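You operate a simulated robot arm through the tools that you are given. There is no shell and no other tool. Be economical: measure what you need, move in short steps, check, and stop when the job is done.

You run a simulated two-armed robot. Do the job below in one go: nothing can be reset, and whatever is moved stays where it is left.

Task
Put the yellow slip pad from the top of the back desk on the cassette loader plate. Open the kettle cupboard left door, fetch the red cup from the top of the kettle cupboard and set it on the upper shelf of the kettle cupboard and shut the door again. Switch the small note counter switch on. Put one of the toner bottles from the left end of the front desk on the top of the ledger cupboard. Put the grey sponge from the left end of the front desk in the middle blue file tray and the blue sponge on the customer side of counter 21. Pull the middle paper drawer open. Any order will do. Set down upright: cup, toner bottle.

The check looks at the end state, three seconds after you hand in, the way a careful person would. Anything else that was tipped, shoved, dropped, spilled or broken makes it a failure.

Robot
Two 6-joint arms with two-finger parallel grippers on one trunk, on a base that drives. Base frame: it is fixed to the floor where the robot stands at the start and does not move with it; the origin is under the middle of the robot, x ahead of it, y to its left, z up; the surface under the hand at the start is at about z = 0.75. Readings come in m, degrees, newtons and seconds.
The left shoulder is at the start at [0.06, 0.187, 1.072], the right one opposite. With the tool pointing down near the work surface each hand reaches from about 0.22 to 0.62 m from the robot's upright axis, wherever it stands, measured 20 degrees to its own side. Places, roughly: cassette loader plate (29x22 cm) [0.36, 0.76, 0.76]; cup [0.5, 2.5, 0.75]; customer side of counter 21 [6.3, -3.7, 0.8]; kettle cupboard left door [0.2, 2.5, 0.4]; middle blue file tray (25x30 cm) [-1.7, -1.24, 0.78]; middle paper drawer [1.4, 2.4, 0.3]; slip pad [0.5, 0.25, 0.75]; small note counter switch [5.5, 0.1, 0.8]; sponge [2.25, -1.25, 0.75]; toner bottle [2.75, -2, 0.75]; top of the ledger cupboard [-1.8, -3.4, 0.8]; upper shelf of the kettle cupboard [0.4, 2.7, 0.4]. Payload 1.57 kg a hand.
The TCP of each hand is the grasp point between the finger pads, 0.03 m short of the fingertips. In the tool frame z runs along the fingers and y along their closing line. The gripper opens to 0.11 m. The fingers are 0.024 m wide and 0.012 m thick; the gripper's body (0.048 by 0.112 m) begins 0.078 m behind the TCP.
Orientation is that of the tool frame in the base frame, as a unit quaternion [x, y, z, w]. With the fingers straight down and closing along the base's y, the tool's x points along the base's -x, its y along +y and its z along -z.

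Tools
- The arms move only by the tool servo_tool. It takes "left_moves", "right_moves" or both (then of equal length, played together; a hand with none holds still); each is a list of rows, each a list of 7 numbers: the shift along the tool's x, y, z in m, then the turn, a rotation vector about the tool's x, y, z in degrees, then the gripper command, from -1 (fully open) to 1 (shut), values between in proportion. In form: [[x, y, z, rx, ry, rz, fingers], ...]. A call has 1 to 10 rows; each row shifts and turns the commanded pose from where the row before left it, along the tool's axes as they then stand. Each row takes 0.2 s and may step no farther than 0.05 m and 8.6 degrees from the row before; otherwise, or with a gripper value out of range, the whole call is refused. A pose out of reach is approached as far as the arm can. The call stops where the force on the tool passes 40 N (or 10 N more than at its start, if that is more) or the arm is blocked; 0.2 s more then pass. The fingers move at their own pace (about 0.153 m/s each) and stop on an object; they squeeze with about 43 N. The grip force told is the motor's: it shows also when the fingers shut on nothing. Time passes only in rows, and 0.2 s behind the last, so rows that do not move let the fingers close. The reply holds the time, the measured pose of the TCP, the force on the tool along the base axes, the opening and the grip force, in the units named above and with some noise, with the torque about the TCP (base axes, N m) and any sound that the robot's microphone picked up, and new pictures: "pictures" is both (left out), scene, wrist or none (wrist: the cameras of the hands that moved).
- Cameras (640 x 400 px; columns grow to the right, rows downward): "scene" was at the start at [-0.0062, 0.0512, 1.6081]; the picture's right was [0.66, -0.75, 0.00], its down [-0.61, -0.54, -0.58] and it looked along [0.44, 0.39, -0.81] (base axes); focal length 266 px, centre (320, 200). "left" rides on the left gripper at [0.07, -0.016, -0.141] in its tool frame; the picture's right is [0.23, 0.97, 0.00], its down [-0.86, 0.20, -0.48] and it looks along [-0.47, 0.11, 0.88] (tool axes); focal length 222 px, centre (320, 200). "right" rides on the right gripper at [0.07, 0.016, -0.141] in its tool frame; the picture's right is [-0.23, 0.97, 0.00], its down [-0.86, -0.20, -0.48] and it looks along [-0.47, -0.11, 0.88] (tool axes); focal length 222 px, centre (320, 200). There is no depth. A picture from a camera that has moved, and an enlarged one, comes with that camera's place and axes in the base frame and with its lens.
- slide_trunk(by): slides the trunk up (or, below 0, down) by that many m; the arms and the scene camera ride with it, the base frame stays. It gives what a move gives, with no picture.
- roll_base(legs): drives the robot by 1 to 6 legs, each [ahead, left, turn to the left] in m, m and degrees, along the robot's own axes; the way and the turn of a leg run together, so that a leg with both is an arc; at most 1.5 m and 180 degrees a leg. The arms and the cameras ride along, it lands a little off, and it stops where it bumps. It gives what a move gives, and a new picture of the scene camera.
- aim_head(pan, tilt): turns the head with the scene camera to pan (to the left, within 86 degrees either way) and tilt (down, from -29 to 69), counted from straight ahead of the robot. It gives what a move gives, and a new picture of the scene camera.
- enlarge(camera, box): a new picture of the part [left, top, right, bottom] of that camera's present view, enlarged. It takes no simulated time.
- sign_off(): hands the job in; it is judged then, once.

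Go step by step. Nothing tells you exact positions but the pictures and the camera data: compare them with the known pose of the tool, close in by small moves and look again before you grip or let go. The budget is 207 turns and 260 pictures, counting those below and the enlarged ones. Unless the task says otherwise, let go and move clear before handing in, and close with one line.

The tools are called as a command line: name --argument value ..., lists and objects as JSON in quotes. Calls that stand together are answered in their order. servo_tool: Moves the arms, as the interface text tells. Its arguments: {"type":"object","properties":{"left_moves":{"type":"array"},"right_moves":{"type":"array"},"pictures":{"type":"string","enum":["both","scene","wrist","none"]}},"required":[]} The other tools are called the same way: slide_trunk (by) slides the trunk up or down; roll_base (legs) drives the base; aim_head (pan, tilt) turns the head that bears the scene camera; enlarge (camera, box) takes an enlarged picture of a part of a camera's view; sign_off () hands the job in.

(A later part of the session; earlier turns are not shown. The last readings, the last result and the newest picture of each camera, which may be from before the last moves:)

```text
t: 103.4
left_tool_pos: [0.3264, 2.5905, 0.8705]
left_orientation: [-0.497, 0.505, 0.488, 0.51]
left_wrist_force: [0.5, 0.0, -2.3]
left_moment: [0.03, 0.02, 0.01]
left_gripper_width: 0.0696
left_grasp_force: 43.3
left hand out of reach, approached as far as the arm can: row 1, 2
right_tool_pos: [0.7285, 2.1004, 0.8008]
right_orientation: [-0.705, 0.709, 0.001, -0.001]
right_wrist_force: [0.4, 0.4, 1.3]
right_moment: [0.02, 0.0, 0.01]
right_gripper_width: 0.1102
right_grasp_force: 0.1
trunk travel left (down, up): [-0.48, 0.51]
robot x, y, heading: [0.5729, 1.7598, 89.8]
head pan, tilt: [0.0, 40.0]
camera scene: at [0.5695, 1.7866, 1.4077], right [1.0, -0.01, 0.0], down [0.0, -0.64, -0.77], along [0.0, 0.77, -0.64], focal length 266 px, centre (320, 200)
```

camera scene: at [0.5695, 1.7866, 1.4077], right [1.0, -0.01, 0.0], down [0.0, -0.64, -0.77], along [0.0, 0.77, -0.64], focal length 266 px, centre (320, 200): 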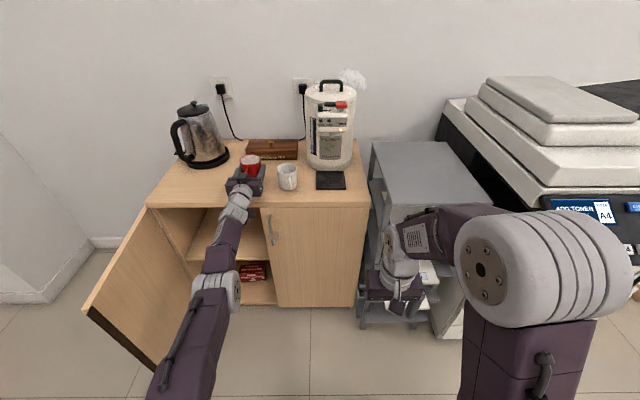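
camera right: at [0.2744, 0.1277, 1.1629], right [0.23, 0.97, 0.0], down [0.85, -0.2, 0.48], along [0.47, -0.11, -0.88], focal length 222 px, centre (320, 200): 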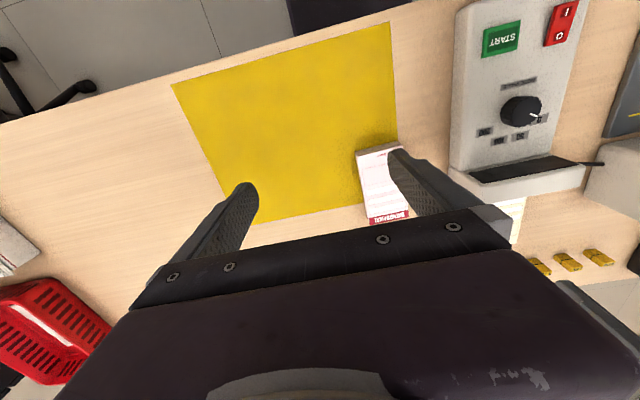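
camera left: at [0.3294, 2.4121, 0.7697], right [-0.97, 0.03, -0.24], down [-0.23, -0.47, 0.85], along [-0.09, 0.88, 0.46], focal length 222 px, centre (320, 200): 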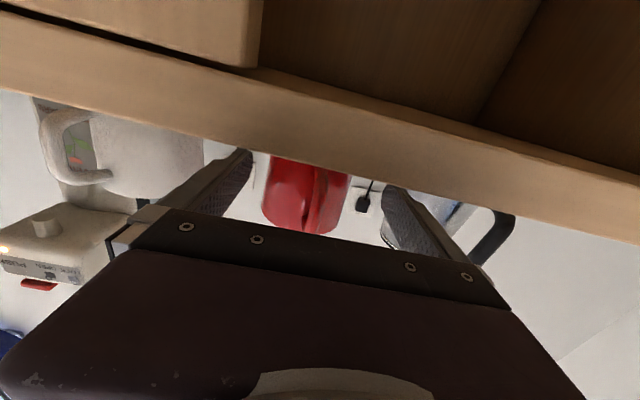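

Cup lifted. I back off, shift left to the door opening and lower the trunk.

roll_base --legs '[[-0.3, 0, 0], [0, 0.14, 0]]'

slide_trunk --by -0.3

servo_tool --left_moves '[[0, 0, 0, 0, 0, 0, 1]]' --pictures "both"

```text
t: 106.3
left_tool_pos: [0.1866, 2.2925, 0.8722]
left_orientation: [-0.497, 0.504, 0.489, 0.51]
left_wrist_force: [-1.0, 0.2, -1.3]
left_moment: [0.01, -0.04, -0.03]
left_gripper_width: 0.0695
left_grasp_force: 42.8
right_tool_pos: [0.5852, 1.8005, 0.8018]
right_orientation: [-0.705, 0.709, 0.0, 0.0]
right_wrist_force: [0.2, 0.0, 0.5]
right_moment: [0.0, -0.04, -0.01]
right_gripper_width: 0.1101
right_grasp_force: 0.1
trunk travel left (down, up): [-0.48, 0.51]
robot x, y, heading: [0.4321, 1.4597, 89.6]
head pan, tilt: [0.0, 40.0]
camera scene: at [0.4261, 1.4871, 1.4077], right [1.0, -0.01, 0.0], down [0.0, -0.64, -0.77], along [0.01, 0.77, -0.64], focal length 266 px, centre (320, 200)
```

scene: 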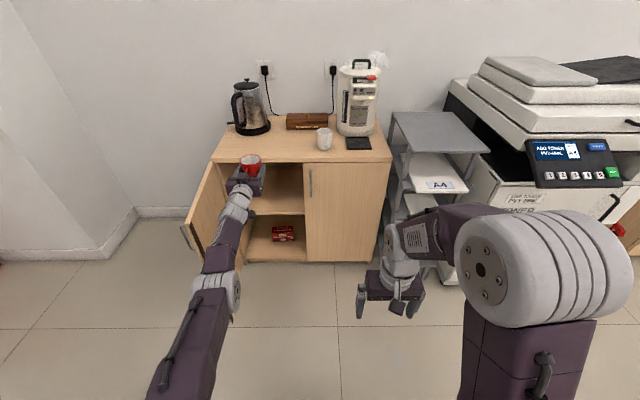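

```text
t: 109.3
left_tool_pos: [0.1859, 2.2918, 0.5715]
left_orientation: [-0.497, 0.504, 0.489, 0.51]
left_wrist_force: [0.0, 0.1, -2.8]
left_moment: [-0.01, -0.02, -0.01]
left_gripper_width: 0.0695
left_grasp_force: 43.2
right_tool_pos: [0.5864, 1.7993, 0.5017]
right_orientation: [-0.705, 0.709, 0.0, 0.0]
right_wrist_force: [-0.1, 0.0, 0.6]
right_moment: [0.01, 0.01, 0.0]
right_gripper_width: 0.1101
right_grasp_force: 0.1
trunk travel left (down, up): [-0.18, 0.81]
robot x, y, heading: [0.4307, 1.4589, 89.4]
head pan, tilt: [0.0, 40.0]
```

```text
t: 109.8
left_tool_pos: [0.1861, 2.292, 0.5725]
left_orientation: [-0.496, 0.504, 0.489, 0.51]
left_wrist_force: [-0.5, 1.1, -1.6]
left_moment: [0.0, 0.04, 0.01]
left_gripper_width: 0.0695
left_grasp_force: 42.8
right_tool_pos: [0.5851, 1.8009, 0.5012]
right_orientation: [-0.706, 0.708, -0.002, -0.001]
right_wrist_force: [0.1, 0.3, -0.4]
right_moment: [0.03, -0.01, -0.01]
right_gripper_width: 0.1099
right_grasp_force: 0.1
trunk travel left (down, up): [-0.18, 0.81]
robot x, y, heading: [0.4282, 1.4584, 89.6]
head pan, tilt: [0.0, 40.0]
camera scene: at [0.4276, 1.487, 1.1077], right [1.0, -0.01, 0.0], down [0.0, -0.64, -0.77], along [0.01, 0.77, -0.64], focal length 266 px, centre (320, 200)
camera left: at [0.1996, 2.1505, 0.5027], right [-0.97, 0.03, -0.24], down [-0.23, -0.47, 0.85], along [-0.09, 0.88, 0.46], focal length 222 px, centre (320, 200)
```

scene: 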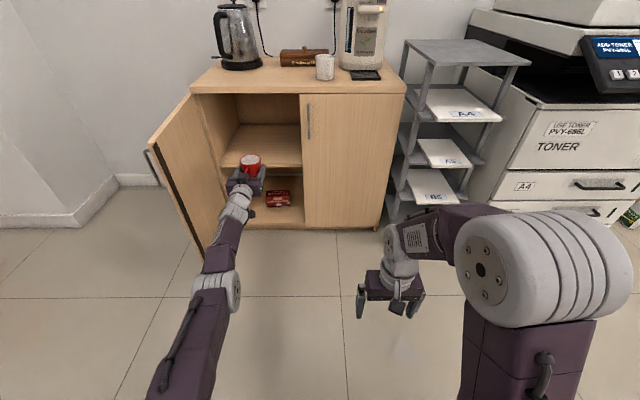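
left: 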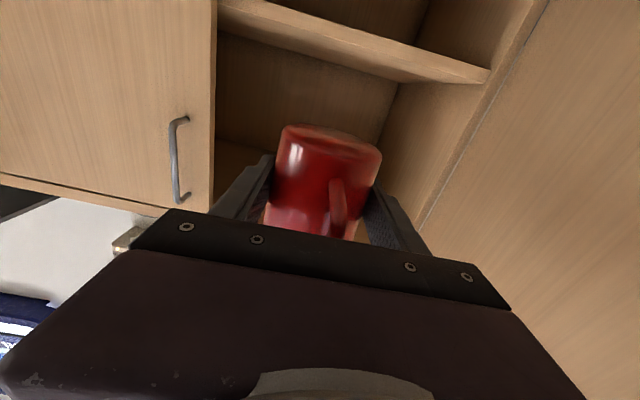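

The cup hangs ~6 cm above the shelf level (z≈0.46) and centred in the opening. I roll straight in 0.33 m.

roll_base --legs '[[0.33, 0, 0]]'

servo_tool --left_moves '[[0, 0, 0, 0, 0, 0, 1]]' --pictures "wrist"

```text
t: 111.9
left_tool_pos: [0.1918, 2.6255, 0.5716]
left_orientation: [-0.496, 0.505, 0.488, 0.511]
left_wrist_force: [-0.6, 0.1, -3.4]
left_moment: [-0.04, 0.0, -0.01]
left_gripper_width: 0.0693
left_grasp_force: 42.7
right_tool_pos: [0.5895, 2.1325, 0.5022]
right_orientation: [-0.704, 0.71, -0.001, -0.001]
right_wrist_force: [-0.1, 0.0, 0.1]
right_moment: [0.03, 0.01, 0.0]
right_gripper_width: 0.1099
right_grasp_force: 0.0
trunk travel left (down, up): [-0.18, 0.81]
robot x, y, heading: [0.4286, 1.7944, 89.5]
head pan, tilt: [0.0, 40.0]
camera scene: at [0.4304, 1.82, 1.1077], right [1.0, -0.01, 0.0], down [-0.01, -0.64, -0.77], along [0.01, 0.77, -0.64], focal length 266 px, centre (320, 200)
```

scene: 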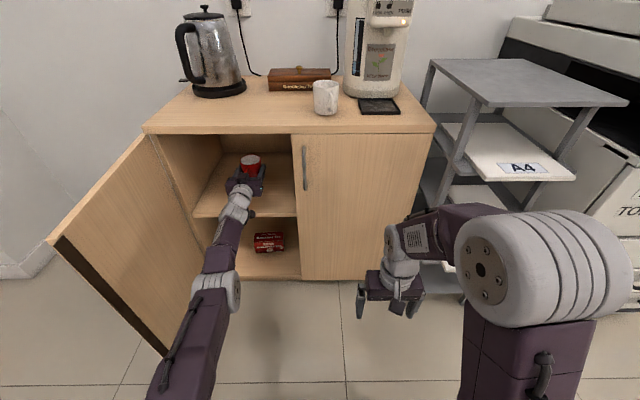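

```text
t: 112.3
left_tool_pos: [0.1913, 2.6264, 0.5718]
left_orientation: [-0.496, 0.505, 0.488, 0.511]
left_wrist_force: [-0.7, 0.2, -1.7]
left_moment: [-0.02, 0.02, -0.04]
left_gripper_width: 0.0694
left_grasp_force: 43.1
right_tool_pos: [0.5881, 2.1322, 0.5022]
right_orientation: [-0.704, 0.71, -0.002, -0.001]
right_wrist_force: [0.6, 0.0, -0.3]
right_moment: [0.02, 0.0, 0.01]
right_gripper_width: 0.1099
right_grasp_force: 0.0
trunk travel left (down, up): [-0.18, 0.81]
robot x, y, heading: [0.4281, 1.7926, 89.5]
head pan, tilt: [0.0, 40.0]
camera left: at [0.2042, 2.4838, 0.5024], right [-0.97, 0.03, -0.24], down [-0.23, -0.47, 0.85], along [-0.09, 0.88, 0.46], focal length 222 px, centre (320, 200)
```

left: 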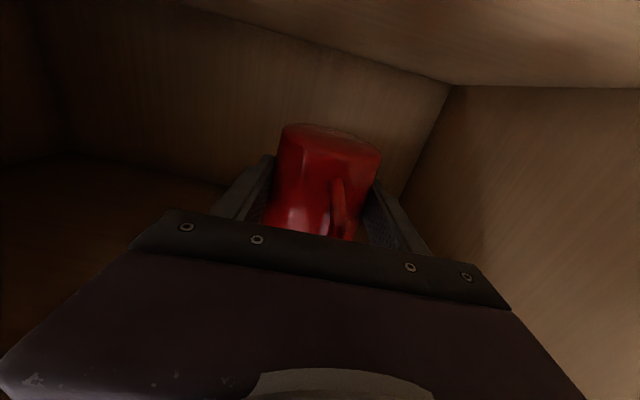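

I lower by the trunk 4 cm, then feel for the shelf with the arm.

slide_trunk --by -0.04

servo_tool --left_moves '[[0.005, 0, -0.002, 0, 0, 0, 1], [0.005, 0, 0, 0, 0, 0, 1], [0.005, 0, 0, 0, 0, 0, 1], [0, 0, 0, 0, 0, 0, 1]]' --pictures "none"

```text
t: 113.2
left_tool_pos: [0.1917, 2.6246, 0.5323]
left_orientation: [-0.496, 0.505, 0.488, 0.511]
left_wrist_force: [-0.1, 0.2, -1.1]
left_moment: [-0.02, 0.0, 0.0]
left_gripper_width: 0.0695
left_grasp_force: 43.2
right_tool_pos: [0.5895, 2.1329, 0.4619]
right_orientation: [-0.704, 0.71, -0.001, -0.001]
right_wrist_force: [-1.0, -0.3, -0.2]
right_moment: [-0.03, -0.02, -0.03]
right_gripper_width: 0.11
right_grasp_force: 0.1
trunk travel left (down, up): [-0.14, 0.85]
robot x, y, heading: [0.4294, 1.7905, 89.6]
head pan, tilt: [0.0, 40.0]
```

```text
t: 114.2
left_tool_pos: [0.1915, 2.6229, 0.5162]
left_orientation: [-0.496, 0.505, 0.488, 0.511]
left_wrist_force: [-0.8, 0.2, -1.6]
left_moment: [-0.01, -0.02, 0.04]
left_gripper_width: 0.0694
left_grasp_force: 43.0
right_tool_pos: [0.5907, 2.1325, 0.462]
right_orientation: [-0.704, 0.71, -0.001, 0.0]
right_wrist_force: [-0.3, 1.1, 0.0]
right_moment: [0.0, -0.02, 0.03]
right_gripper_width: 0.1099
right_grasp_force: 0.1
trunk travel left (down, up): [-0.14, 0.85]
robot x, y, heading: [0.4323, 1.7939, 89.3]
head pan, tilt: [0.0, 40.0]
```

servo_tool --left_moves '[[0.005, 0, 0, 0, 0, 0, 1], [0.005, 0, 0, 0, 0, 0, 1], [0.005, 0, 0, 0, 0, 0, 1], [0, 0, 0, 0, 0, 0, 1]]' --pictures "wrist"

enlarge --camera "scene" --box '[160, 120, 320, 260]'

```text
t: 115.2
left_tool_pos: [0.1913, 2.6232, 0.5013]
left_orientation: [-0.496, 0.505, 0.488, 0.511]
left_wrist_force: [-0.1, 0.5, -1.5]
left_moment: [0.01, -0.01, 0.01]
left_gripper_width: 0.0696
left_grasp_force: 42.7
right_tool_pos: [0.5885, 2.1328, 0.4606]
right_orientation: [-0.704, 0.71, -0.001, -0.001]
right_wrist_force: [-0.1, -0.1, 0.0]
right_moment: [0.02, 0.01, -0.02]
right_gripper_width: 0.1102
right_grasp_force: 0.0
trunk travel left (down, up): [-0.14, 0.85]
robot x, y, heading: [0.4305, 1.7893, 89.5]
head pan, tilt: [0.0, 40.0]
camera left: at [0.2043, 2.4815, 0.4326], right [-0.97, 0.03, -0.24], down [-0.23, -0.47, 0.85], along [-0.09, 0.88, 0.46], focal length 222 px, centre (320, 200)
```

left: 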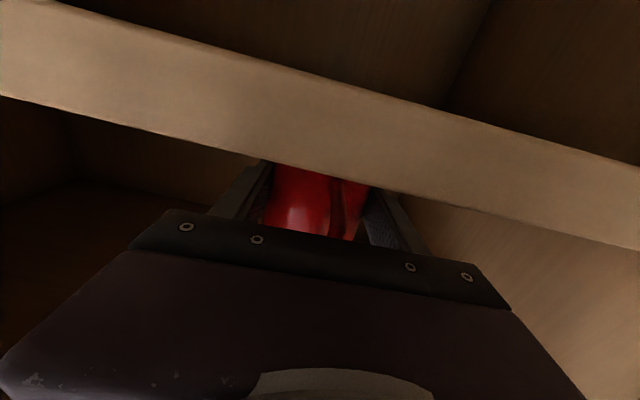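

```text
2.86 times, centred on (240, 190) of scene
camera zoom: at [0.4304, 1.8198, 1.0677], right [1.0, -0.01, 0.0], down [-0.01, -0.64, -0.77], along [0.01, 0.77, -0.64], focal length 760 px, centre (549, 229)
```

zoom: 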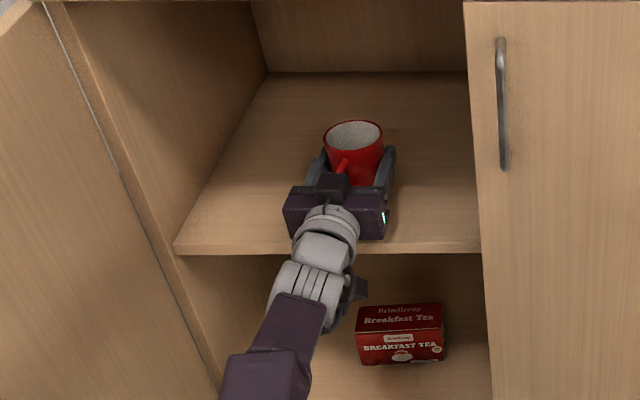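

Still free. I continue down in small steps to contact.

servo_tool --left_moves '[[0.004, 0, 0, 0, 0, 0, 1], [0.004, 0, 0, 0, 0, 0, 1], [0.004, 0, 0, 0, 0, 0, 1], [0.004, 0, 0, 0, 0, 0, 1], [0.004, 0, 0, 0, 0, 0, 1]]' --pictures "none"

```text
t: 116.4
left_tool_pos: [0.1916, 2.6184, 0.4903]
left_orientation: [-0.493, 0.503, 0.49, 0.514]
left_wrist_force: [1.0, 6.2, 12.8]
left_moment: [0.08, -0.29, 0.09]
left_gripper_width: 0.0695
left_grasp_force: 43.0
left hand out of reach, approached as far as the arm can: row 3
right_tool_pos: [0.5908, 2.1336, 0.463]
right_orientation: [-0.703, 0.711, -0.001, -0.001]
right_wrist_force: [0.4, -0.7, 0.6]
right_moment: [0.01, 0.0, 0.0]
right_gripper_width: 0.1098
right_grasp_force: 0.0
trunk travel left (down, up): [-0.14, 0.85]
robot x, y, heading: [0.4308, 1.7905, 89.4]
head pan, tilt: [0.0, 40.0]
```

Contact with the shelf. I relieve the push, open and check before backing out.

servo_tool --left_moves '[[-0.007, 0, 0, 0, 0, 0, 1], [0, 0, 0, 0, 0, 0, 0], [0, 0, 0, 0, 0, 0, -0.5], [0, 0, 0, 0, 0, 0, -1], [0, 0, 0, 0, 0, 0, -1]]' --pictures "none"

enlarge --camera "scene" --box '[160, 120, 320, 260]'

```text
t: 117.6
left_tool_pos: [0.1903, 2.6196, 0.4905]
left_orientation: [-0.496, 0.505, 0.488, 0.511]
left_wrist_force: [-0.4, -0.2, -0.4]
left_moment: [-0.03, 0.0, -0.03]
left_gripper_width: 0.1096
left_grasp_force: 0.1
right_tool_pos: [0.5896, 2.1327, 0.4612]
right_orientation: [-0.704, 0.71, -0.001, 0.0]
right_wrist_force: [-0.4, -0.6, -0.1]
right_moment: [0.01, 0.0, 0.0]
right_gripper_width: 0.1101
right_grasp_force: 0.1
trunk travel left (down, up): [-0.14, 0.85]
robot x, y, heading: [0.4329, 1.7912, 89.4]
head pan, tilt: [0.0, 40.0]
```

```text
2.86 times, centred on (240, 190) of scene
camera zoom: at [0.4305, 1.8194, 1.0677], right [1.0, -0.01, 0.0], down [-0.01, -0.64, -0.77], along [0.01, 0.77, -0.64], focal length 760 px, centre (549, 229)
```

zoom: 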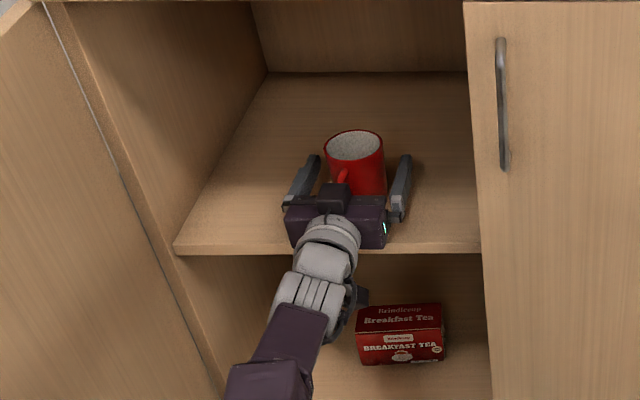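

The cup stands upright on the upper shelf. I back out and look at the door before shutting it.

roll_base --legs '[[-0.4, 0, 0]]'

servo_tool --left_moves '[[0, 0, 0, 0, 0, 0, 1], [0, 0, 0, 0, 0, 0, 1], [0, 0, 0, 0, 0, 0, 1]]' --pictures "none"

```text
t: 120.1
left_tool_pos: [0.1866, 2.2206, 0.4906]
left_orientation: [-0.496, 0.505, 0.488, 0.511]
left_wrist_force: [0.8, 0.3, 0.2]
left_moment: [-0.01, 0.01, -0.02]
left_gripper_width: 0.11
left_grasp_force: 0.1
right_tool_pos: [0.5852, 1.7337, 0.4615]
right_orientation: [-0.705, 0.71, 0.0, -0.001]
right_wrist_force: [1.1, -0.3, -0.4]
right_moment: [-0.01, -0.01, 0.03]
right_gripper_width: 0.11
right_grasp_force: 0.1
trunk travel left (down, up): [-0.14, 0.85]
robot x, y, heading: [0.4242, 1.3913, 89.7]
head pan, tilt: [0.0, 40.0]
camera scene: at [0.4269, 1.42, 1.0678], right [1.0, -0.01, 0.0], down [-0.01, -0.64, -0.77], along [0.01, 0.77, -0.64], focal length 266 px, centre (320, 200)
```

scene: 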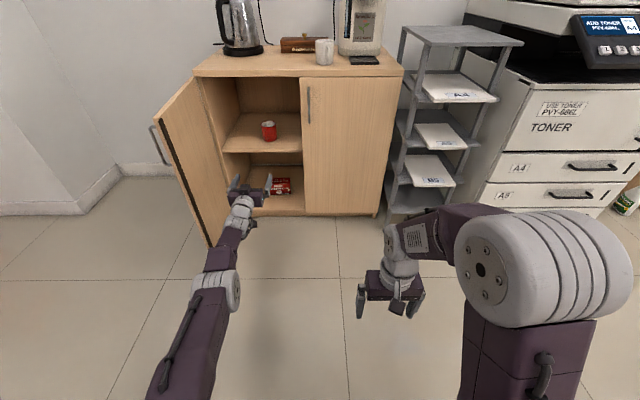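

```text
t: 120.9
left_tool_pos: [0.1861, 2.2205, 0.49]
left_orientation: [-0.496, 0.505, 0.489, 0.51]
left_wrist_force: [0.3, 0.0, -0.1]
left_moment: [0.0, 0.02, -0.02]
left_gripper_width: 0.0
left_grasp_force: 21.3
right_tool_pos: [0.5843, 1.7339, 0.4607]
right_orientation: [-0.705, 0.709, 0.0, 0.0]
right_wrist_force: [0.4, 1.1, -0.4]
right_moment: [-0.01, -0.02, 0.02]
right_gripper_width: 0.1099
right_grasp_force: 0.0
trunk travel left (down, up): [-0.14, 0.85]
robot x, y, heading: [0.4257, 1.3898, 89.5]
head pan, tilt: [0.0, 40.0]
```

The door is at roughly 90°. I drive round to its outer side with the fist closed, heading 30°.

roll_base --legs '[[0, 0, -60], [-1.09, 0.572, 0]]'

aim_head --pan 25 --tilt 30

```text
t: 129.7
left_tool_pos: [-0.2033, 1.9881, 0.4898]
left_orientation: [-0.178, 0.685, 0.168, 0.686]
left_wrist_force: [-0.6, 0.0, 0.1]
left_moment: [-0.01, -0.02, -0.03]
left_gripper_width: 0.0
left_grasp_force: 21.4
right_tool_pos: [-0.426, 1.3998, 0.4607]
right_orientation: [-0.255, 0.967, -0.001, 0.0]
right_wrist_force: [-0.2, 0.2, -1.0]
right_moment: [0.01, -0.03, 0.0]
right_gripper_width: 0.1102
right_grasp_force: 0.1
trunk travel left (down, up): [-0.14, 0.85]
robot x, y, heading: [-0.8024, 1.3651, 29.3]
head pan, tilt: [0.0, 40.0]
camera scene: at [-0.7799, 1.3813, 1.0677], right [0.49, -0.87, 0.0], down [-0.56, -0.32, -0.77], along [0.67, 0.38, -0.64], focal length 266 px, centre (320, 200)
```

scene: 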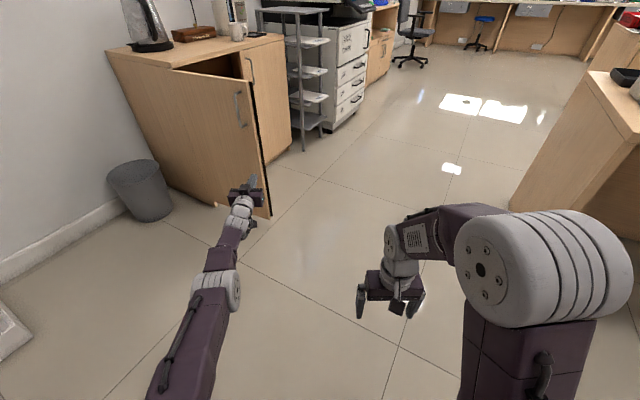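

```text
t: 130.6
left_tool_pos: [-0.2044, 1.9883, 0.4902]
left_orientation: [-0.177, 0.685, 0.167, 0.686]
left_wrist_force: [0.5, -0.6, 0.8]
left_moment: [-0.02, 0.0, -0.03]
left_gripper_width: 0.0
left_grasp_force: 21.1
right_tool_pos: [-0.4264, 1.3998, 0.4613]
right_orientation: [-0.254, 0.967, -0.001, -0.001]
right_wrist_force: [-0.2, 0.0, 0.4]
right_moment: [0.01, 0.0, -0.01]
right_gripper_width: 0.1102
right_grasp_force: 0.1
trunk travel left (down, up): [-0.14, 0.85]
robot x, y, heading: [-0.8012, 1.3635, 29.6]
head pan, tilt: [25.0, 30.0]
camera scene: at [-0.8013, 1.413, 1.0831], right [0.81, -0.58, 0.0], down [-0.29, -0.41, -0.87], along [0.5, 0.7, -0.5], focal length 266 px, centre (320, 200)
```

scene: 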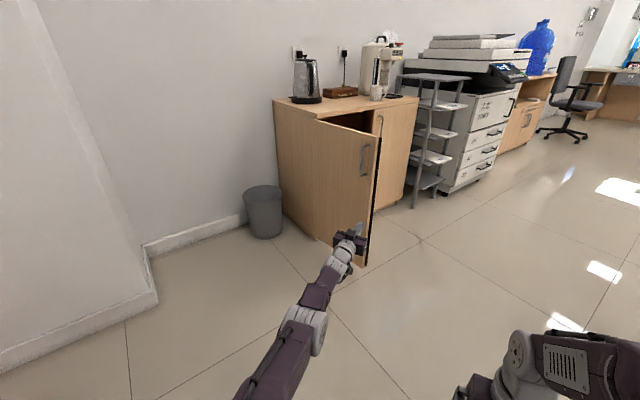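

Now I go sideways a little and then push ahead onto the door's outer face.

roll_base --legs '[[0.065, 0.113, 0], [0.25, 0, 0]]'

```text
t: 133.3
left_tool_pos: [0.0165, 2.242, 0.4899]
left_orientation: [-0.177, 0.685, 0.167, 0.687]
left_wrist_force: [-0.3, 0.1, 0.6]
left_moment: [-0.02, -0.02, 0.02]
left_gripper_width: 0.0
left_grasp_force: 21.2
right_tool_pos: [-0.2063, 1.6546, 0.4613]
right_orientation: [-0.255, 0.967, 0.0, -0.001]
right_wrist_force: [0.2, -0.6, 0.4]
right_moment: [0.01, 0.0, -0.01]
right_gripper_width: 0.11
right_grasp_force: 0.1
trunk travel left (down, up): [-0.14, 0.85]
robot x, y, heading: [-0.5809, 1.6202, 29.3]
head pan, tilt: [25.0, 30.0]
camera scene: at [-0.5814, 1.6675, 1.0831], right [0.81, -0.58, 0.0], down [-0.29, -0.41, -0.87], along [0.5, 0.7, -0.5], focal length 266 px, centre (320, 200)
```

scene: 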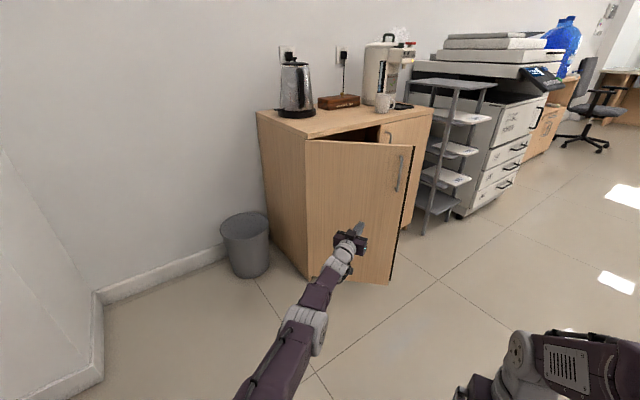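

The door has already swung to about 47°. I follow with an arc about the hinge, pushing it further shut.

roll_base --legs '[[0.435, -0.795, 50]]'

aim_head --pan 5 --tilt 35

```text
t: 138.1
left_tool_pos: [0.1892, 2.374, 0.4896]
left_orientation: [-0.453, 0.543, 0.444, 0.55]
left_wrist_force: [0.1, 0.0, -0.4]
left_moment: [0.03, 0.01, 0.02]
left_gripper_width: 0.0
left_grasp_force: 21.5
right_tool_pos: [0.5013, 1.83, 0.4616]
right_orientation: [-0.644, 0.765, -0.001, 0.0]
right_wrist_force: [0.3, -0.1, -0.1]
right_moment: [0.01, -0.01, 0.02]
right_gripper_width: 0.11
right_grasp_force: 0.0
trunk travel left (down, up): [-0.14, 0.85]
robot x, y, heading: [0.2885, 1.5204, 80.0]
head pan, tilt: [25.0, 30.0]
cut short: leg 1
camera scene: at [0.2552, 1.5491, 1.0831], right [0.97, 0.26, 0.0], down [0.13, -0.48, -0.87], along [-0.22, 0.84, -0.5], focal length 266 px, centre (320, 200)
```

scene: 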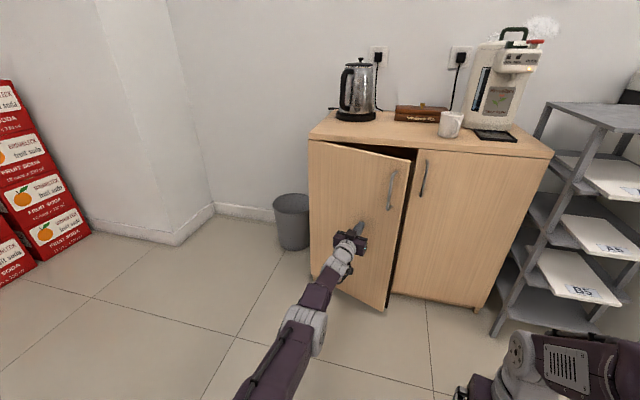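

```text
t: 138.9
left_tool_pos: [0.189, 2.3743, 0.4901]
left_orientation: [-0.452, 0.545, 0.444, 0.55]
left_wrist_force: [0.1, 0.0, 0.8]
left_moment: [0.0, 0.01, -0.04]
left_gripper_width: 0.0002
left_grasp_force: 20.5
right_tool_pos: [0.5023, 1.8285, 0.4611]
right_orientation: [-0.644, 0.765, -0.001, 0.0]
right_wrist_force: [0.1, 0.4, 0.3]
right_moment: [0.0, 0.0, -0.04]
right_gripper_width: 0.1101
right_grasp_force: 0.1
trunk travel left (down, up): [-0.14, 0.85]
robot x, y, heading: [0.287, 1.5172, 80.0]
head pan, tilt: [5.0, 35.0]
camera scene: at [0.2863, 1.5495, 1.0753], right [1.0, -0.09, 0.0], down [-0.05, -0.57, -0.82], along [0.07, 0.82, -0.57], focal length 266 px, centre (320, 200)
```

scene: 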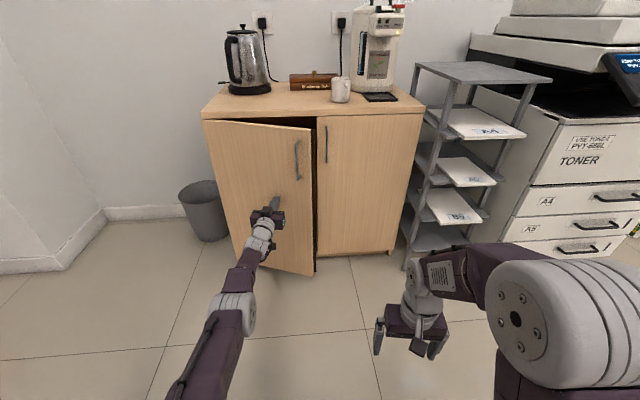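

Nearly shut. I push straight ahead the remaining 9–10 cm.

roll_base --legs '[[0.088, 0, 0]]'

enlarge --camera "scene" --box '[180, 60, 460, 280]'

```text
t: 140.0
left_tool_pos: [0.2031, 2.4619, 0.4896]
left_orientation: [-0.453, 0.544, 0.444, 0.549]
left_wrist_force: [-0.8, 0.6, -0.6]
left_moment: [-0.03, -0.02, 0.01]
left_gripper_width: 0.0001
left_grasp_force: 21.0
right_tool_pos: [0.5162, 1.915, 0.4625]
right_orientation: [-0.643, 0.766, 0.0, 0.0]
right_wrist_force: [-0.1, 0.1, -0.5]
right_moment: [0.01, 0.01, 0.01]
right_gripper_width: 0.11
right_grasp_force: 0.1
trunk travel left (down, up): [-0.14, 0.85]
robot x, y, heading: [0.3048, 1.6041, 80.2]
head pan, tilt: [5.0, 35.0]
camera scene: at [0.3014, 1.636, 1.0753], right [1.0, -0.09, 0.0], down [-0.05, -0.57, -0.82], along [0.07, 0.82, -0.57], focal length 266 px, centre (320, 200)
```

scene: 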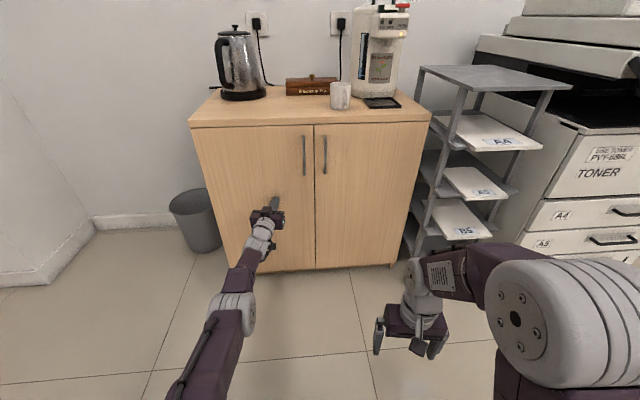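

```text
1.82 times, centred on (320, 170) of scene
camera zoom: at [0.3014, 1.636, 1.0753], right [1.0, -0.09, 0.0], down [-0.05, -0.57, -0.82], along [0.07, 0.82, -0.57], focal length 484 px, centre (320, 254)
```

zoom: 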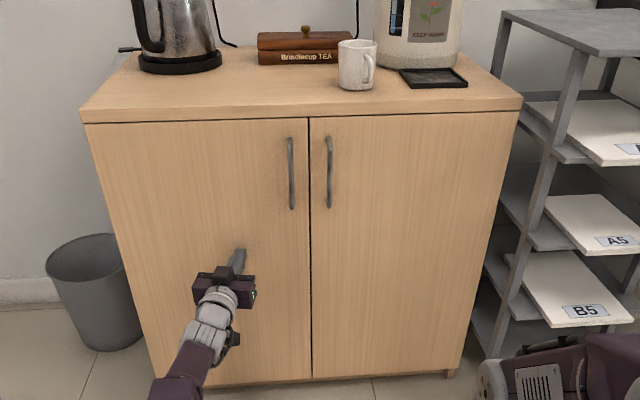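

Shut, as far as I can see; a last gentle 6 mm press to be sure.

roll_base --legs '[[0.006, 0, 0]]'

enlarge --camera "scene" --box '[270, 100, 350, 180]'

```text
t: 140.9
left_tool_pos: [0.2044, 2.4646, 0.4901]
left_orientation: [-0.452, 0.544, 0.446, 0.549]
left_wrist_force: [0.6, -8.4, 1.2]
left_moment: [0.08, 0.0, 0.06]
left_gripper_width: 0.0
left_grasp_force: 21.8
right_tool_pos: [0.5184, 1.9187, 0.4618]
right_orientation: [-0.645, 0.764, -0.001, 0.0]
right_wrist_force: [-0.8, 0.1, 0.5]
right_moment: [-0.01, 0.0, -0.02]
right_gripper_width: 0.1099
right_grasp_force: 0.0
trunk travel left (down, up): [-0.14, 0.85]
robot x, y, heading: [0.3072, 1.6097, 80.1]
head pan, tilt: [5.0, 35.0]
stopped in leg 1: the force on the tool passed its limit at 63 N (the readings are from after the stop); the commanded pose is now the measured one
camera scene: at [0.3023, 1.6397, 1.0753], right [1.0, -0.08, 0.0], down [-0.05, -0.57, -0.82], along [0.07, 0.82, -0.57], focal length 266 px, centre (320, 200)
```

scene: 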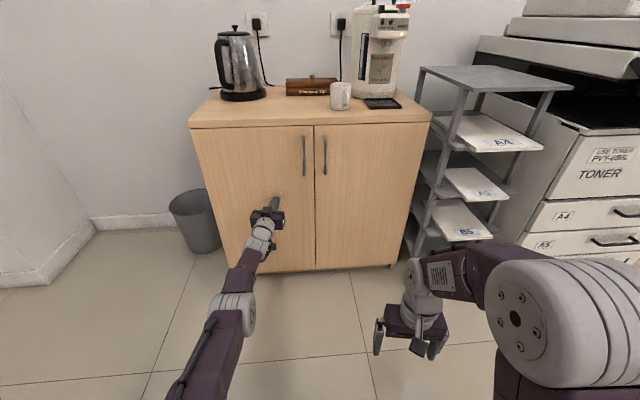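

```text
5.00 times, centred on (310, 140) of scene
camera zoom: at [0.3023, 1.6397, 1.0753], right [1.0, -0.08, 0.0], down [-0.05, -0.57, -0.82], along [0.07, 0.82, -0.57], focal length 1330 px, centre (370, 500)
```

zoom: 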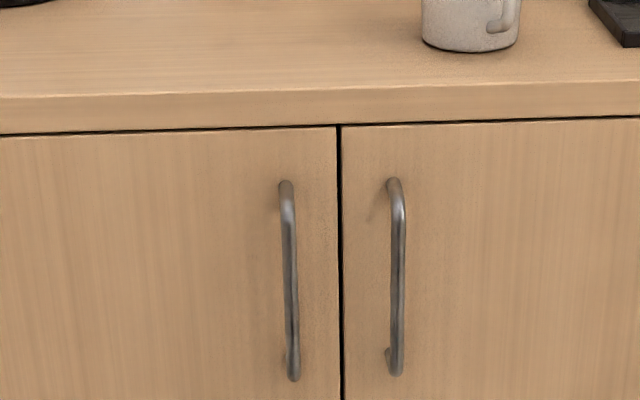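

The cupboard is shut with the cup inside. Next the A5 drawer: back off, square up and move right to the copier.

roll_base --legs '[[-0.35, 0, 0], [0, 0, 10], [0, -1.4, 0]]'

aim_head --pan 8 --tilt 40

```text
t: 150.4
left_tool_pos: [1.4079, 2.0894, 0.4893]
left_orientation: [-0.497, 0.503, 0.49, 0.509]
left_wrist_force: [-0.3, 0.1, -0.1]
left_moment: [0.01, -0.01, -0.01]
left_gripper_width: 0.0
left_grasp_force: 21.8
right_tool_pos: [1.8085, 1.6048, 0.4615]
right_orientation: [-0.706, 0.708, -0.002, 0.0]
right_wrist_force: [-0.6, 0.7, -0.1]
right_moment: [0.01, 0.04, -0.03]
right_gripper_width: 0.1098
right_grasp_force: 0.0
trunk travel left (down, up): [-0.14, 0.85]
robot x, y, heading: [1.6503, 1.2646, 89.8]
head pan, tilt: [5.0, 35.0]
camera scene: at [1.6433, 1.2931, 1.0753], right [1.0, 0.08, 0.0], down [0.05, -0.57, -0.82], along [-0.07, 0.82, -0.57], focal length 266 px, centre (320, 200)
```

scene: 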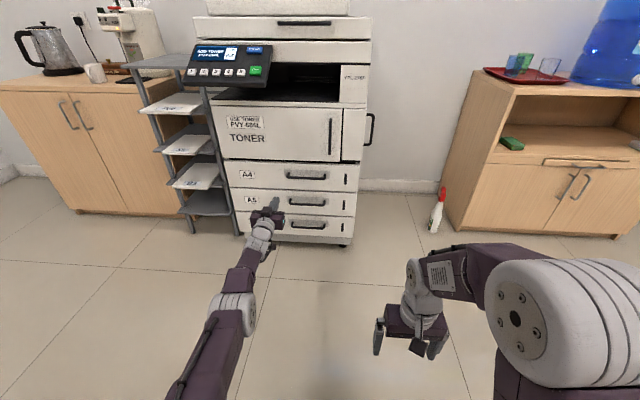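

```text
t: 151.1
left_tool_pos: [1.4077, 2.09, 0.4895]
left_orientation: [-0.497, 0.504, 0.489, 0.51]
left_wrist_force: [-0.3, 0.6, -0.3]
left_moment: [-0.01, -0.03, 0.01]
left_gripper_width: 0.0
left_grasp_force: 21.5
right_tool_pos: [1.8073, 1.6036, 0.4621]
right_orientation: [-0.706, 0.708, -0.002, -0.001]
right_wrist_force: [-0.1, 0.1, -0.7]
right_moment: [0.01, 0.0, 0.0]
right_gripper_width: 0.1101
right_grasp_force: 0.1
trunk travel left (down, up): [-0.14, 0.85]
robot x, y, heading: [1.6529, 1.2638, 90.0]
head pan, tilt: [8.0, 40.0]
camera scene: at [1.6392, 1.2896, 1.0678], right [0.99, 0.14, 0.0], down [0.09, -0.64, -0.77], along [-0.1, 0.76, -0.64], focal length 266 px, centre (320, 200)
```

scene: 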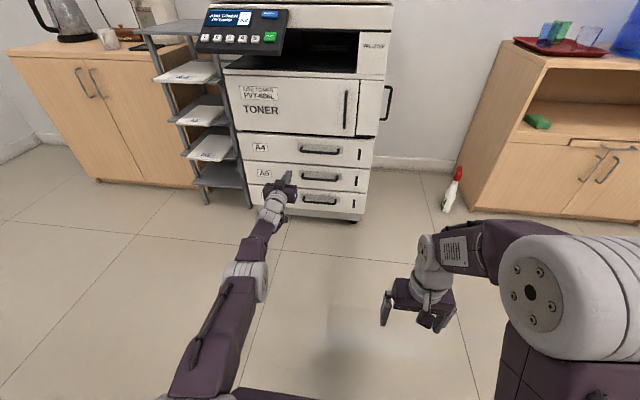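

enlarge --camera "scene" --box '[220, 110, 400, 240]'

```text
3.08 times, centred on (310, 175) of scene
camera zoom: at [1.6392, 1.2896, 1.0678], right [0.99, 0.14, 0.0], down [0.09, -0.64, -0.77], along [-0.1, 0.76, -0.64], focal length 819 px, centre (351, 277)
```

zoom: 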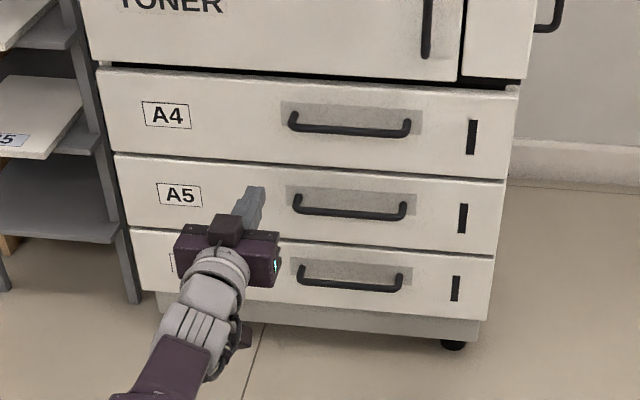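

The A5 handle is at about (1.505, 2.30, 0.35), a horizontal bar. I roll the hand 90° so the fingers close vertically, lower the trunk and shift right.

servo_tool --left_moves '[[0, 0, 0, 0, 0, 8.2, 0.5], [0, 0, 0, 0, 0, 8.2, 0], [0, 0, 0, 0, 0, 8.2, 0], [0, 0, 0, 0, 0, 8.2, 0], [0, 0, 0, 0, 0, 8.2, 0], [0, 0, 0, 0, 0, 8.2, 0], [0, 0, 0, 0, 0, 8.2, 0], [0, 0, 0, 0, 0, 8.2, 0], [0, 0, 0, 0, 0, 8.2, 0], [0, 0, 0, 0, 0, 8.2, 0]]' --pictures "none"

slide_trunk --by -0.14

roll_base --legs '[[0.05, -0.095, 0]]'

servo_tool --left_moves '[[0, 0, 0, 0, 0, 8, 0]]' --pictures "wrist"

```text
t: 153.3
left_tool_pos: [1.3572, 2.0918, 0.6018]
left_orientation: [-0.045, 0.715, 0.695, 0.063]
left_wrist_force: [0.2, 0.1, -0.7]
left_moment: [0.01, 0.01, -0.01]
left_gripper_width: 0.0551
left_grasp_force: 0.2
left hand out of reach, approached as far as the arm can: row 4, 5, 6, 7, 8, 9, 10
right_tool_pos: [1.8083, 1.6053, 0.4627]
right_orientation: [-0.706, 0.708, -0.002, -0.001]
right_wrist_force: [0.4, 0.5, -0.1]
right_moment: [0.0, -0.03, -0.01]
right_gripper_width: 0.1101
right_grasp_force: 0.1
trunk travel left (down, up): [-0.14, 0.85]
robot x, y, heading: [1.6537, 1.2613, 89.9]
head pan, tilt: [8.0, 40.0]
```

```text
t: 154.9
left_tool_pos: [1.3582, 2.0907, 0.4609]
left_orientation: [-0.047, 0.715, 0.695, 0.065]
left_wrist_force: [-0.1, -0.2, 0.5]
left_moment: [0.01, -0.04, 0.01]
left_gripper_width: 0.0549
left_grasp_force: 0.1
right_tool_pos: [1.8087, 1.6047, 0.3223]
right_orientation: [-0.706, 0.708, -0.001, -0.001]
right_wrist_force: [-0.1, -1.0, 1.1]
right_moment: [0.0, 0.01, -0.02]
right_gripper_width: 0.1102
right_grasp_force: 0.1
trunk travel left (down, up): [0.0, 0.99]
robot x, y, heading: [1.6505, 1.2632, 89.7]
head pan, tilt: [8.0, 40.0]
```

```text
t: 156.1
left_tool_pos: [1.4527, 2.143, 0.4604]
left_orientation: [-0.046, 0.715, 0.695, 0.065]
left_wrist_force: [-0.3, -0.2, -0.1]
left_moment: [0.0, 0.01, 0.0]
left_gripper_width: 0.0548
left_grasp_force: 0.0
right_tool_pos: [1.9052, 1.6544, 0.3212]
right_orientation: [-0.707, 0.708, -0.001, -0.001]
right_wrist_force: [-0.6, 0.3, 0.5]
right_moment: [0.0, -0.03, 0.01]
right_gripper_width: 0.1096
right_grasp_force: 0.0
trunk travel left (down, up): [0.0, 0.99]
robot x, y, heading: [1.7499, 1.3119, 89.7]
head pan, tilt: [8.0, 40.0]
camera scene: at [1.7354, 1.3395, 0.9277], right [0.99, 0.14, 0.0], down [0.09, -0.64, -0.77], along [-0.1, 0.76, -0.64], focal length 266 px, centre (320, 200)
```

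scene: 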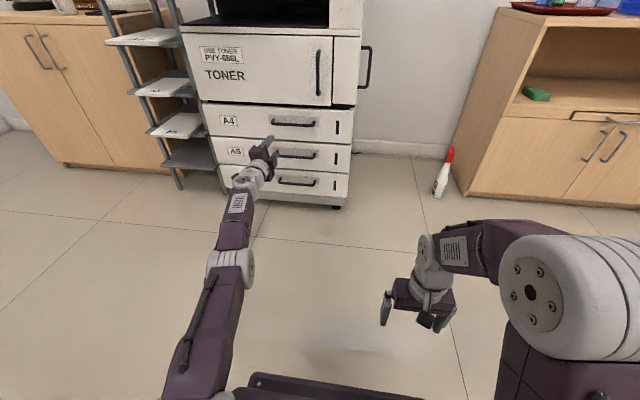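

```text
t: 156.5
left_tool_pos: [1.4544, 2.143, 0.4683]
left_orientation: [0.002, 0.72, 0.694, 0.016]
left_wrist_force: [0.1, 0.0, -0.2]
left_moment: [0.04, 0.0, 0.01]
left_gripper_width: 0.0552
left_grasp_force: 0.0
left hand out of reach, approached as far as the arm can: row 1
right_tool_pos: [1.9046, 1.6537, 0.3214]
right_orientation: [-0.706, 0.708, -0.003, -0.001]
right_wrist_force: [0.9, 0.1, 0.8]
right_moment: [-0.04, 0.03, 0.0]
right_gripper_width: 0.1099
right_grasp_force: 0.0
trunk travel left (down, up): [0.0, 0.99]
robot x, y, heading: [1.7496, 1.3119, 89.7]
head pan, tilt: [8.0, 40.0]
camera left: at [1.3818, 2.0028, 0.4569], right [-0.24, 0.04, 0.97], down [0.84, -0.49, 0.23], along [0.49, 0.87, 0.08], focal length 222 px, centre (320, 200)
```

left: 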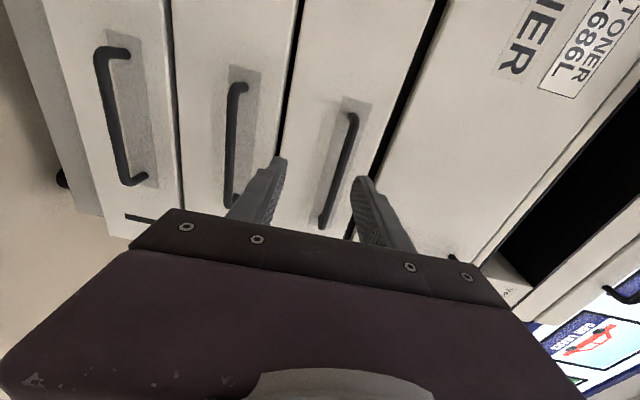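

A5's bar is at about (1.496, 2.30, 0.351). I bring the hand down and a little right.

servo_tool --left_moves '[[-0.008, -0.024, 0, 0, 0, 0, 0], [-0.008, -0.024, 0, 0, 0, 0, 0], [-0.008, -0.024, 0, 0, 0, 0, 0], [-0.008, -0.024, 0, 0, 0, 0, 0], [-0.008, -0.021, 0, 0, 0, 0, 0], [0, 0, 0, 0, 0, 0, 0]]' --pictures "wrist"

```text
t: 157.9
left_tool_pos: [1.5059, 2.1498, 0.4521]
left_orientation: [0.001, 0.725, 0.688, 0.016]
left_wrist_force: [0.3, 0.0, 0.6]
left_moment: [0.01, -0.01, 0.02]
left_gripper_width: 0.0553
left_grasp_force: 0.1
left hand out of reach, approached as far as the arm can: row 1, 2, 3, 4, 5
right_tool_pos: [1.9045, 1.6538, 0.3221]
right_orientation: [-0.707, 0.708, -0.001, -0.001]
right_wrist_force: [-0.4, -0.6, -0.2]
right_moment: [0.01, 0.03, -0.02]
right_gripper_width: 0.1103
right_grasp_force: 0.1
trunk travel left (down, up): [0.0, 0.99]
robot x, y, heading: [1.7444, 1.3129, 89.6]
head pan, tilt: [8.0, 40.0]
camera left: at [1.4341, 2.0108, 0.4406], right [-0.25, 0.06, 0.97], down [0.84, -0.49, 0.24], along [0.49, 0.87, 0.07], focal length 222 px, centre (320, 200)
```

left: 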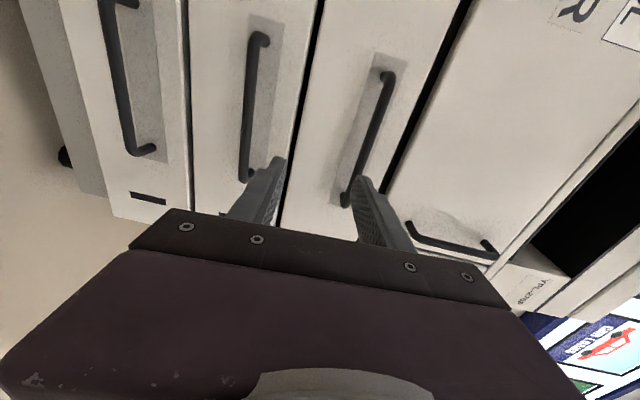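

The hand is stuck at z≈0.45 when level, so I pitch it downward as it descends.

servo_tool --left_moves '[[0, -0.01, 0, 8, 0, 0, 0], [0, -0.02, 0, 8, 0, 0, 0], [0, -0.025, 0, 8, 0, 0, 0], [0, -0.025, 0, 0, 0, 0, 0], [0, -0.025, 0, 0, 0, 0, 0], [0, 0, 0, 0, 0, 0, 0]]' --pictures "wrist"

```text
t: 159.3
left_tool_pos: [1.4991, 2.1121, 0.3509]
left_orientation: [0.007, 0.846, 0.533, 0.015]
left_wrist_force: [0.1, 0.0, 1.0]
left_moment: [-0.02, 0.02, 0.0]
left_gripper_width: 0.0552
left_grasp_force: 0.1
left hand out of reach, approached as far as the arm can: row 2, 3, 5
right_tool_pos: [1.9052, 1.6546, 0.3208]
right_orientation: [-0.707, 0.708, -0.002, -0.001]
right_wrist_force: [0.7, 0.7, -1.1]
right_moment: [0.0, 0.03, 0.0]
right_gripper_width: 0.1101
right_grasp_force: 0.0
trunk travel left (down, up): [0.0, 0.99]
robot x, y, heading: [1.7477, 1.3135, 89.8]
head pan, tilt: [8.0, 40.0]
camera left: at [1.4246, 1.9802, 0.3962], right [-0.23, 0.43, 0.87], down [0.84, -0.37, 0.4], along [0.49, 0.83, -0.27], focal length 222 px, centre (320, 200)
```

left: 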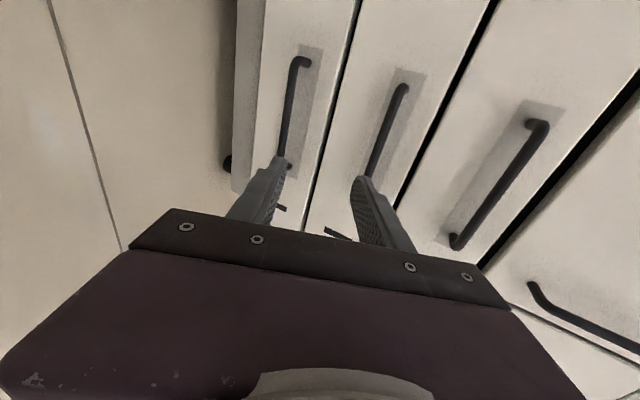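

At z 0.351 with a 25° downward pitch, in line with the A5 bar. I narrow the fingers to 4 cm and roll up 14 cm to look again.

servo_tool --left_moves '[[0, 0.003, 0, 0, 0, 0, 0.27], [0, 0, 0, 0, 0, 0, 0.27]]' --pictures "none"

roll_base --legs '[[0.13, 0, 0]]'

servo_tool --left_moves '[[0, 0, 0, 0, 0, 0, 0.27]]' --pictures "wrist"

enlarge --camera "scene" --box '[180, 80, 380, 220]'

```text
t: 159.9
left_tool_pos: [1.4982, 2.1135, 0.3542]
left_orientation: [0.007, 0.846, 0.534, 0.015]
left_wrist_force: [0.1, 0.8, -0.1]
left_moment: [0.02, 0.0, 0.04]
left_gripper_width: 0.0399
left_grasp_force: 0.0
right_tool_pos: [1.9044, 1.6546, 0.321]
right_orientation: [-0.707, 0.707, -0.002, -0.001]
right_wrist_force: [0.4, 0.6, -0.2]
right_moment: [0.01, 0.02, 0.0]
right_gripper_width: 0.1099
right_grasp_force: 0.1
trunk travel left (down, up): [0.0, 0.99]
robot x, y, heading: [1.7483, 1.3118, 89.9]
head pan, tilt: [8.0, 40.0]
```

```text
t: 161.2
left_tool_pos: [1.5, 2.2304, 0.3568]
left_orientation: [0.008, 0.845, 0.534, 0.017]
left_wrist_force: [4.0, -27.9, 4.6]
left_moment: [0.25, 0.09, 0.12]
left_gripper_width: 0.0337
left_grasp_force: 0.0
right_tool_pos: [1.9035, 1.7725, 0.3223]
right_orientation: [0.707, -0.707, 0.001, 0.0]
right_wrist_force: [-0.8, -0.2, 0.1]
right_moment: [-0.04, 0.0, -0.01]
right_gripper_width: 0.1102
right_grasp_force: 0.0
trunk travel left (down, up): [0.0, 0.99]
robot x, y, heading: [1.7491, 1.4302, 90.0]
head pan, tilt: [8.0, 40.0]
stopped in leg 1: the force on the tool passed its limit at 121 N (the readings are from after the stop); the commanded pose is now the measured one
camera scene: at [1.7363, 1.4553, 0.9277], right [0.99, 0.14, 0.0], down [0.09, -0.64, -0.77], along [-0.11, 0.76, -0.64], focal length 266 px, centre (320, 200)
```

scene: 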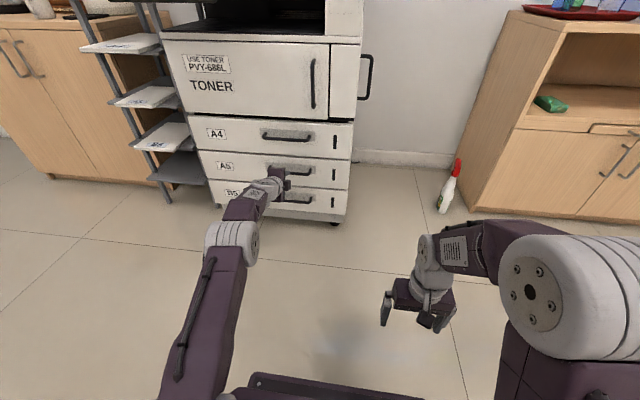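

```text
t: 161.7
left_tool_pos: [1.5001, 2.2297, 0.3562]
left_orientation: [0.008, 0.845, 0.535, 0.017]
left_wrist_force: [4.0, -30.9, 5.2]
left_moment: [0.25, 0.09, 0.19]
left_gripper_width: 0.0325
left_grasp_force: 0.2
right_tool_pos: [1.9043, 1.7712, 0.3217]
right_orientation: [0.708, -0.707, 0.002, 0.0]
right_wrist_force: [-0.1, 0.2, -0.1]
right_moment: [0.01, 0.0, 0.02]
right_gripper_width: 0.1098
right_grasp_force: 0.1
trunk travel left (down, up): [0.0, 0.99]
robot x, y, heading: [1.7492, 1.4309, 89.8]
head pan, tilt: [8.0, 40.0]
camera left: at [1.4249, 2.0981, 0.4011], right [-0.23, 0.43, 0.87], down [0.84, -0.37, 0.4], along [0.5, 0.82, -0.27], focal length 222 px, centre (320, 200)
```

left: 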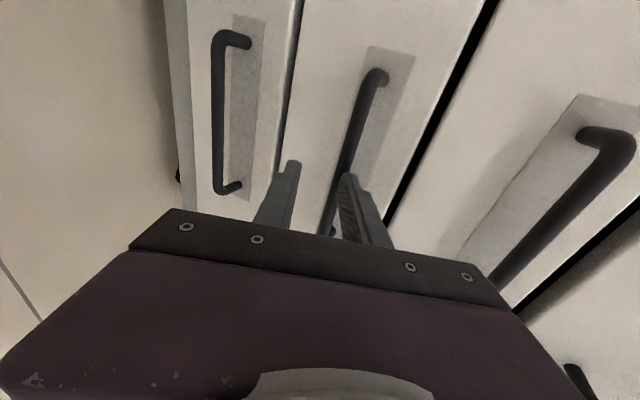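

```text
2.86 times, centred on (280, 150) of scene
camera zoom: at [1.7363, 1.4552, 0.9278], right [0.99, 0.14, 0.0], down [0.09, -0.63, -0.77], along [-0.11, 0.76, -0.64], focal length 760 px, centre (434, 343)
```

zoom: 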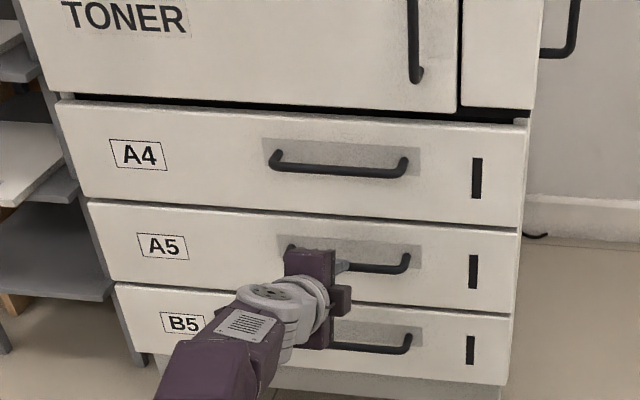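

The fingertips touched the drawer face and the bar lies between the fingers. I ease back and close on it.

servo_tool --left_moves '[[0, 0, -0.005, 0, 0, 0, 0.27], [0, 0, 0, 0, 0, 0, 0.7], [0, 0, 0, 0, 0, 0, 1], [0, 0, 0, 0, 0, 0, 1]]' --pictures "wrist"

```text
t: 162.7
left_tool_pos: [1.499, 2.2277, 0.3578]
left_orientation: [0.008, 0.847, 0.531, 0.018]
left_wrist_force: [-0.3, 0.1, 1.0]
left_moment: [-0.01, 0.01, 0.02]
left_gripper_width: 0.0001
left_grasp_force: 21.6
right_tool_pos: [1.9039, 1.7711, 0.3208]
right_orientation: [0.707, -0.707, 0.002, 0.0]
right_wrist_force: [0.1, 0.8, 0.5]
right_moment: [-0.01, 0.01, 0.01]
right_gripper_width: 0.11
right_grasp_force: 0.0
trunk travel left (down, up): [0.0, 0.99]
robot x, y, heading: [1.7518, 1.4276, 90.0]
head pan, tilt: [8.0, 40.0]
camera left: at [1.4246, 2.0963, 0.4025], right [-0.23, 0.43, 0.87], down [0.84, -0.37, 0.41], along [0.5, 0.82, -0.27], focal length 222 px, centre (320, 200)
```

left: 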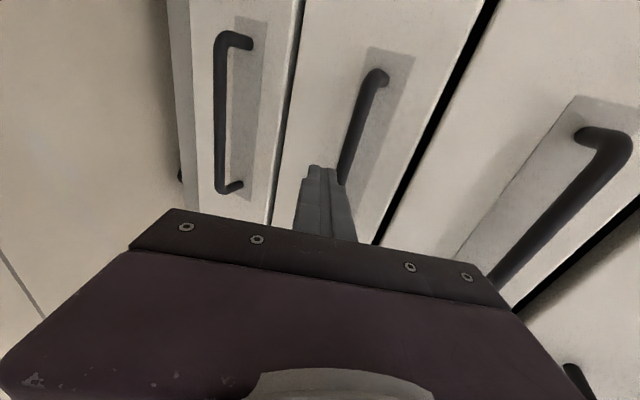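

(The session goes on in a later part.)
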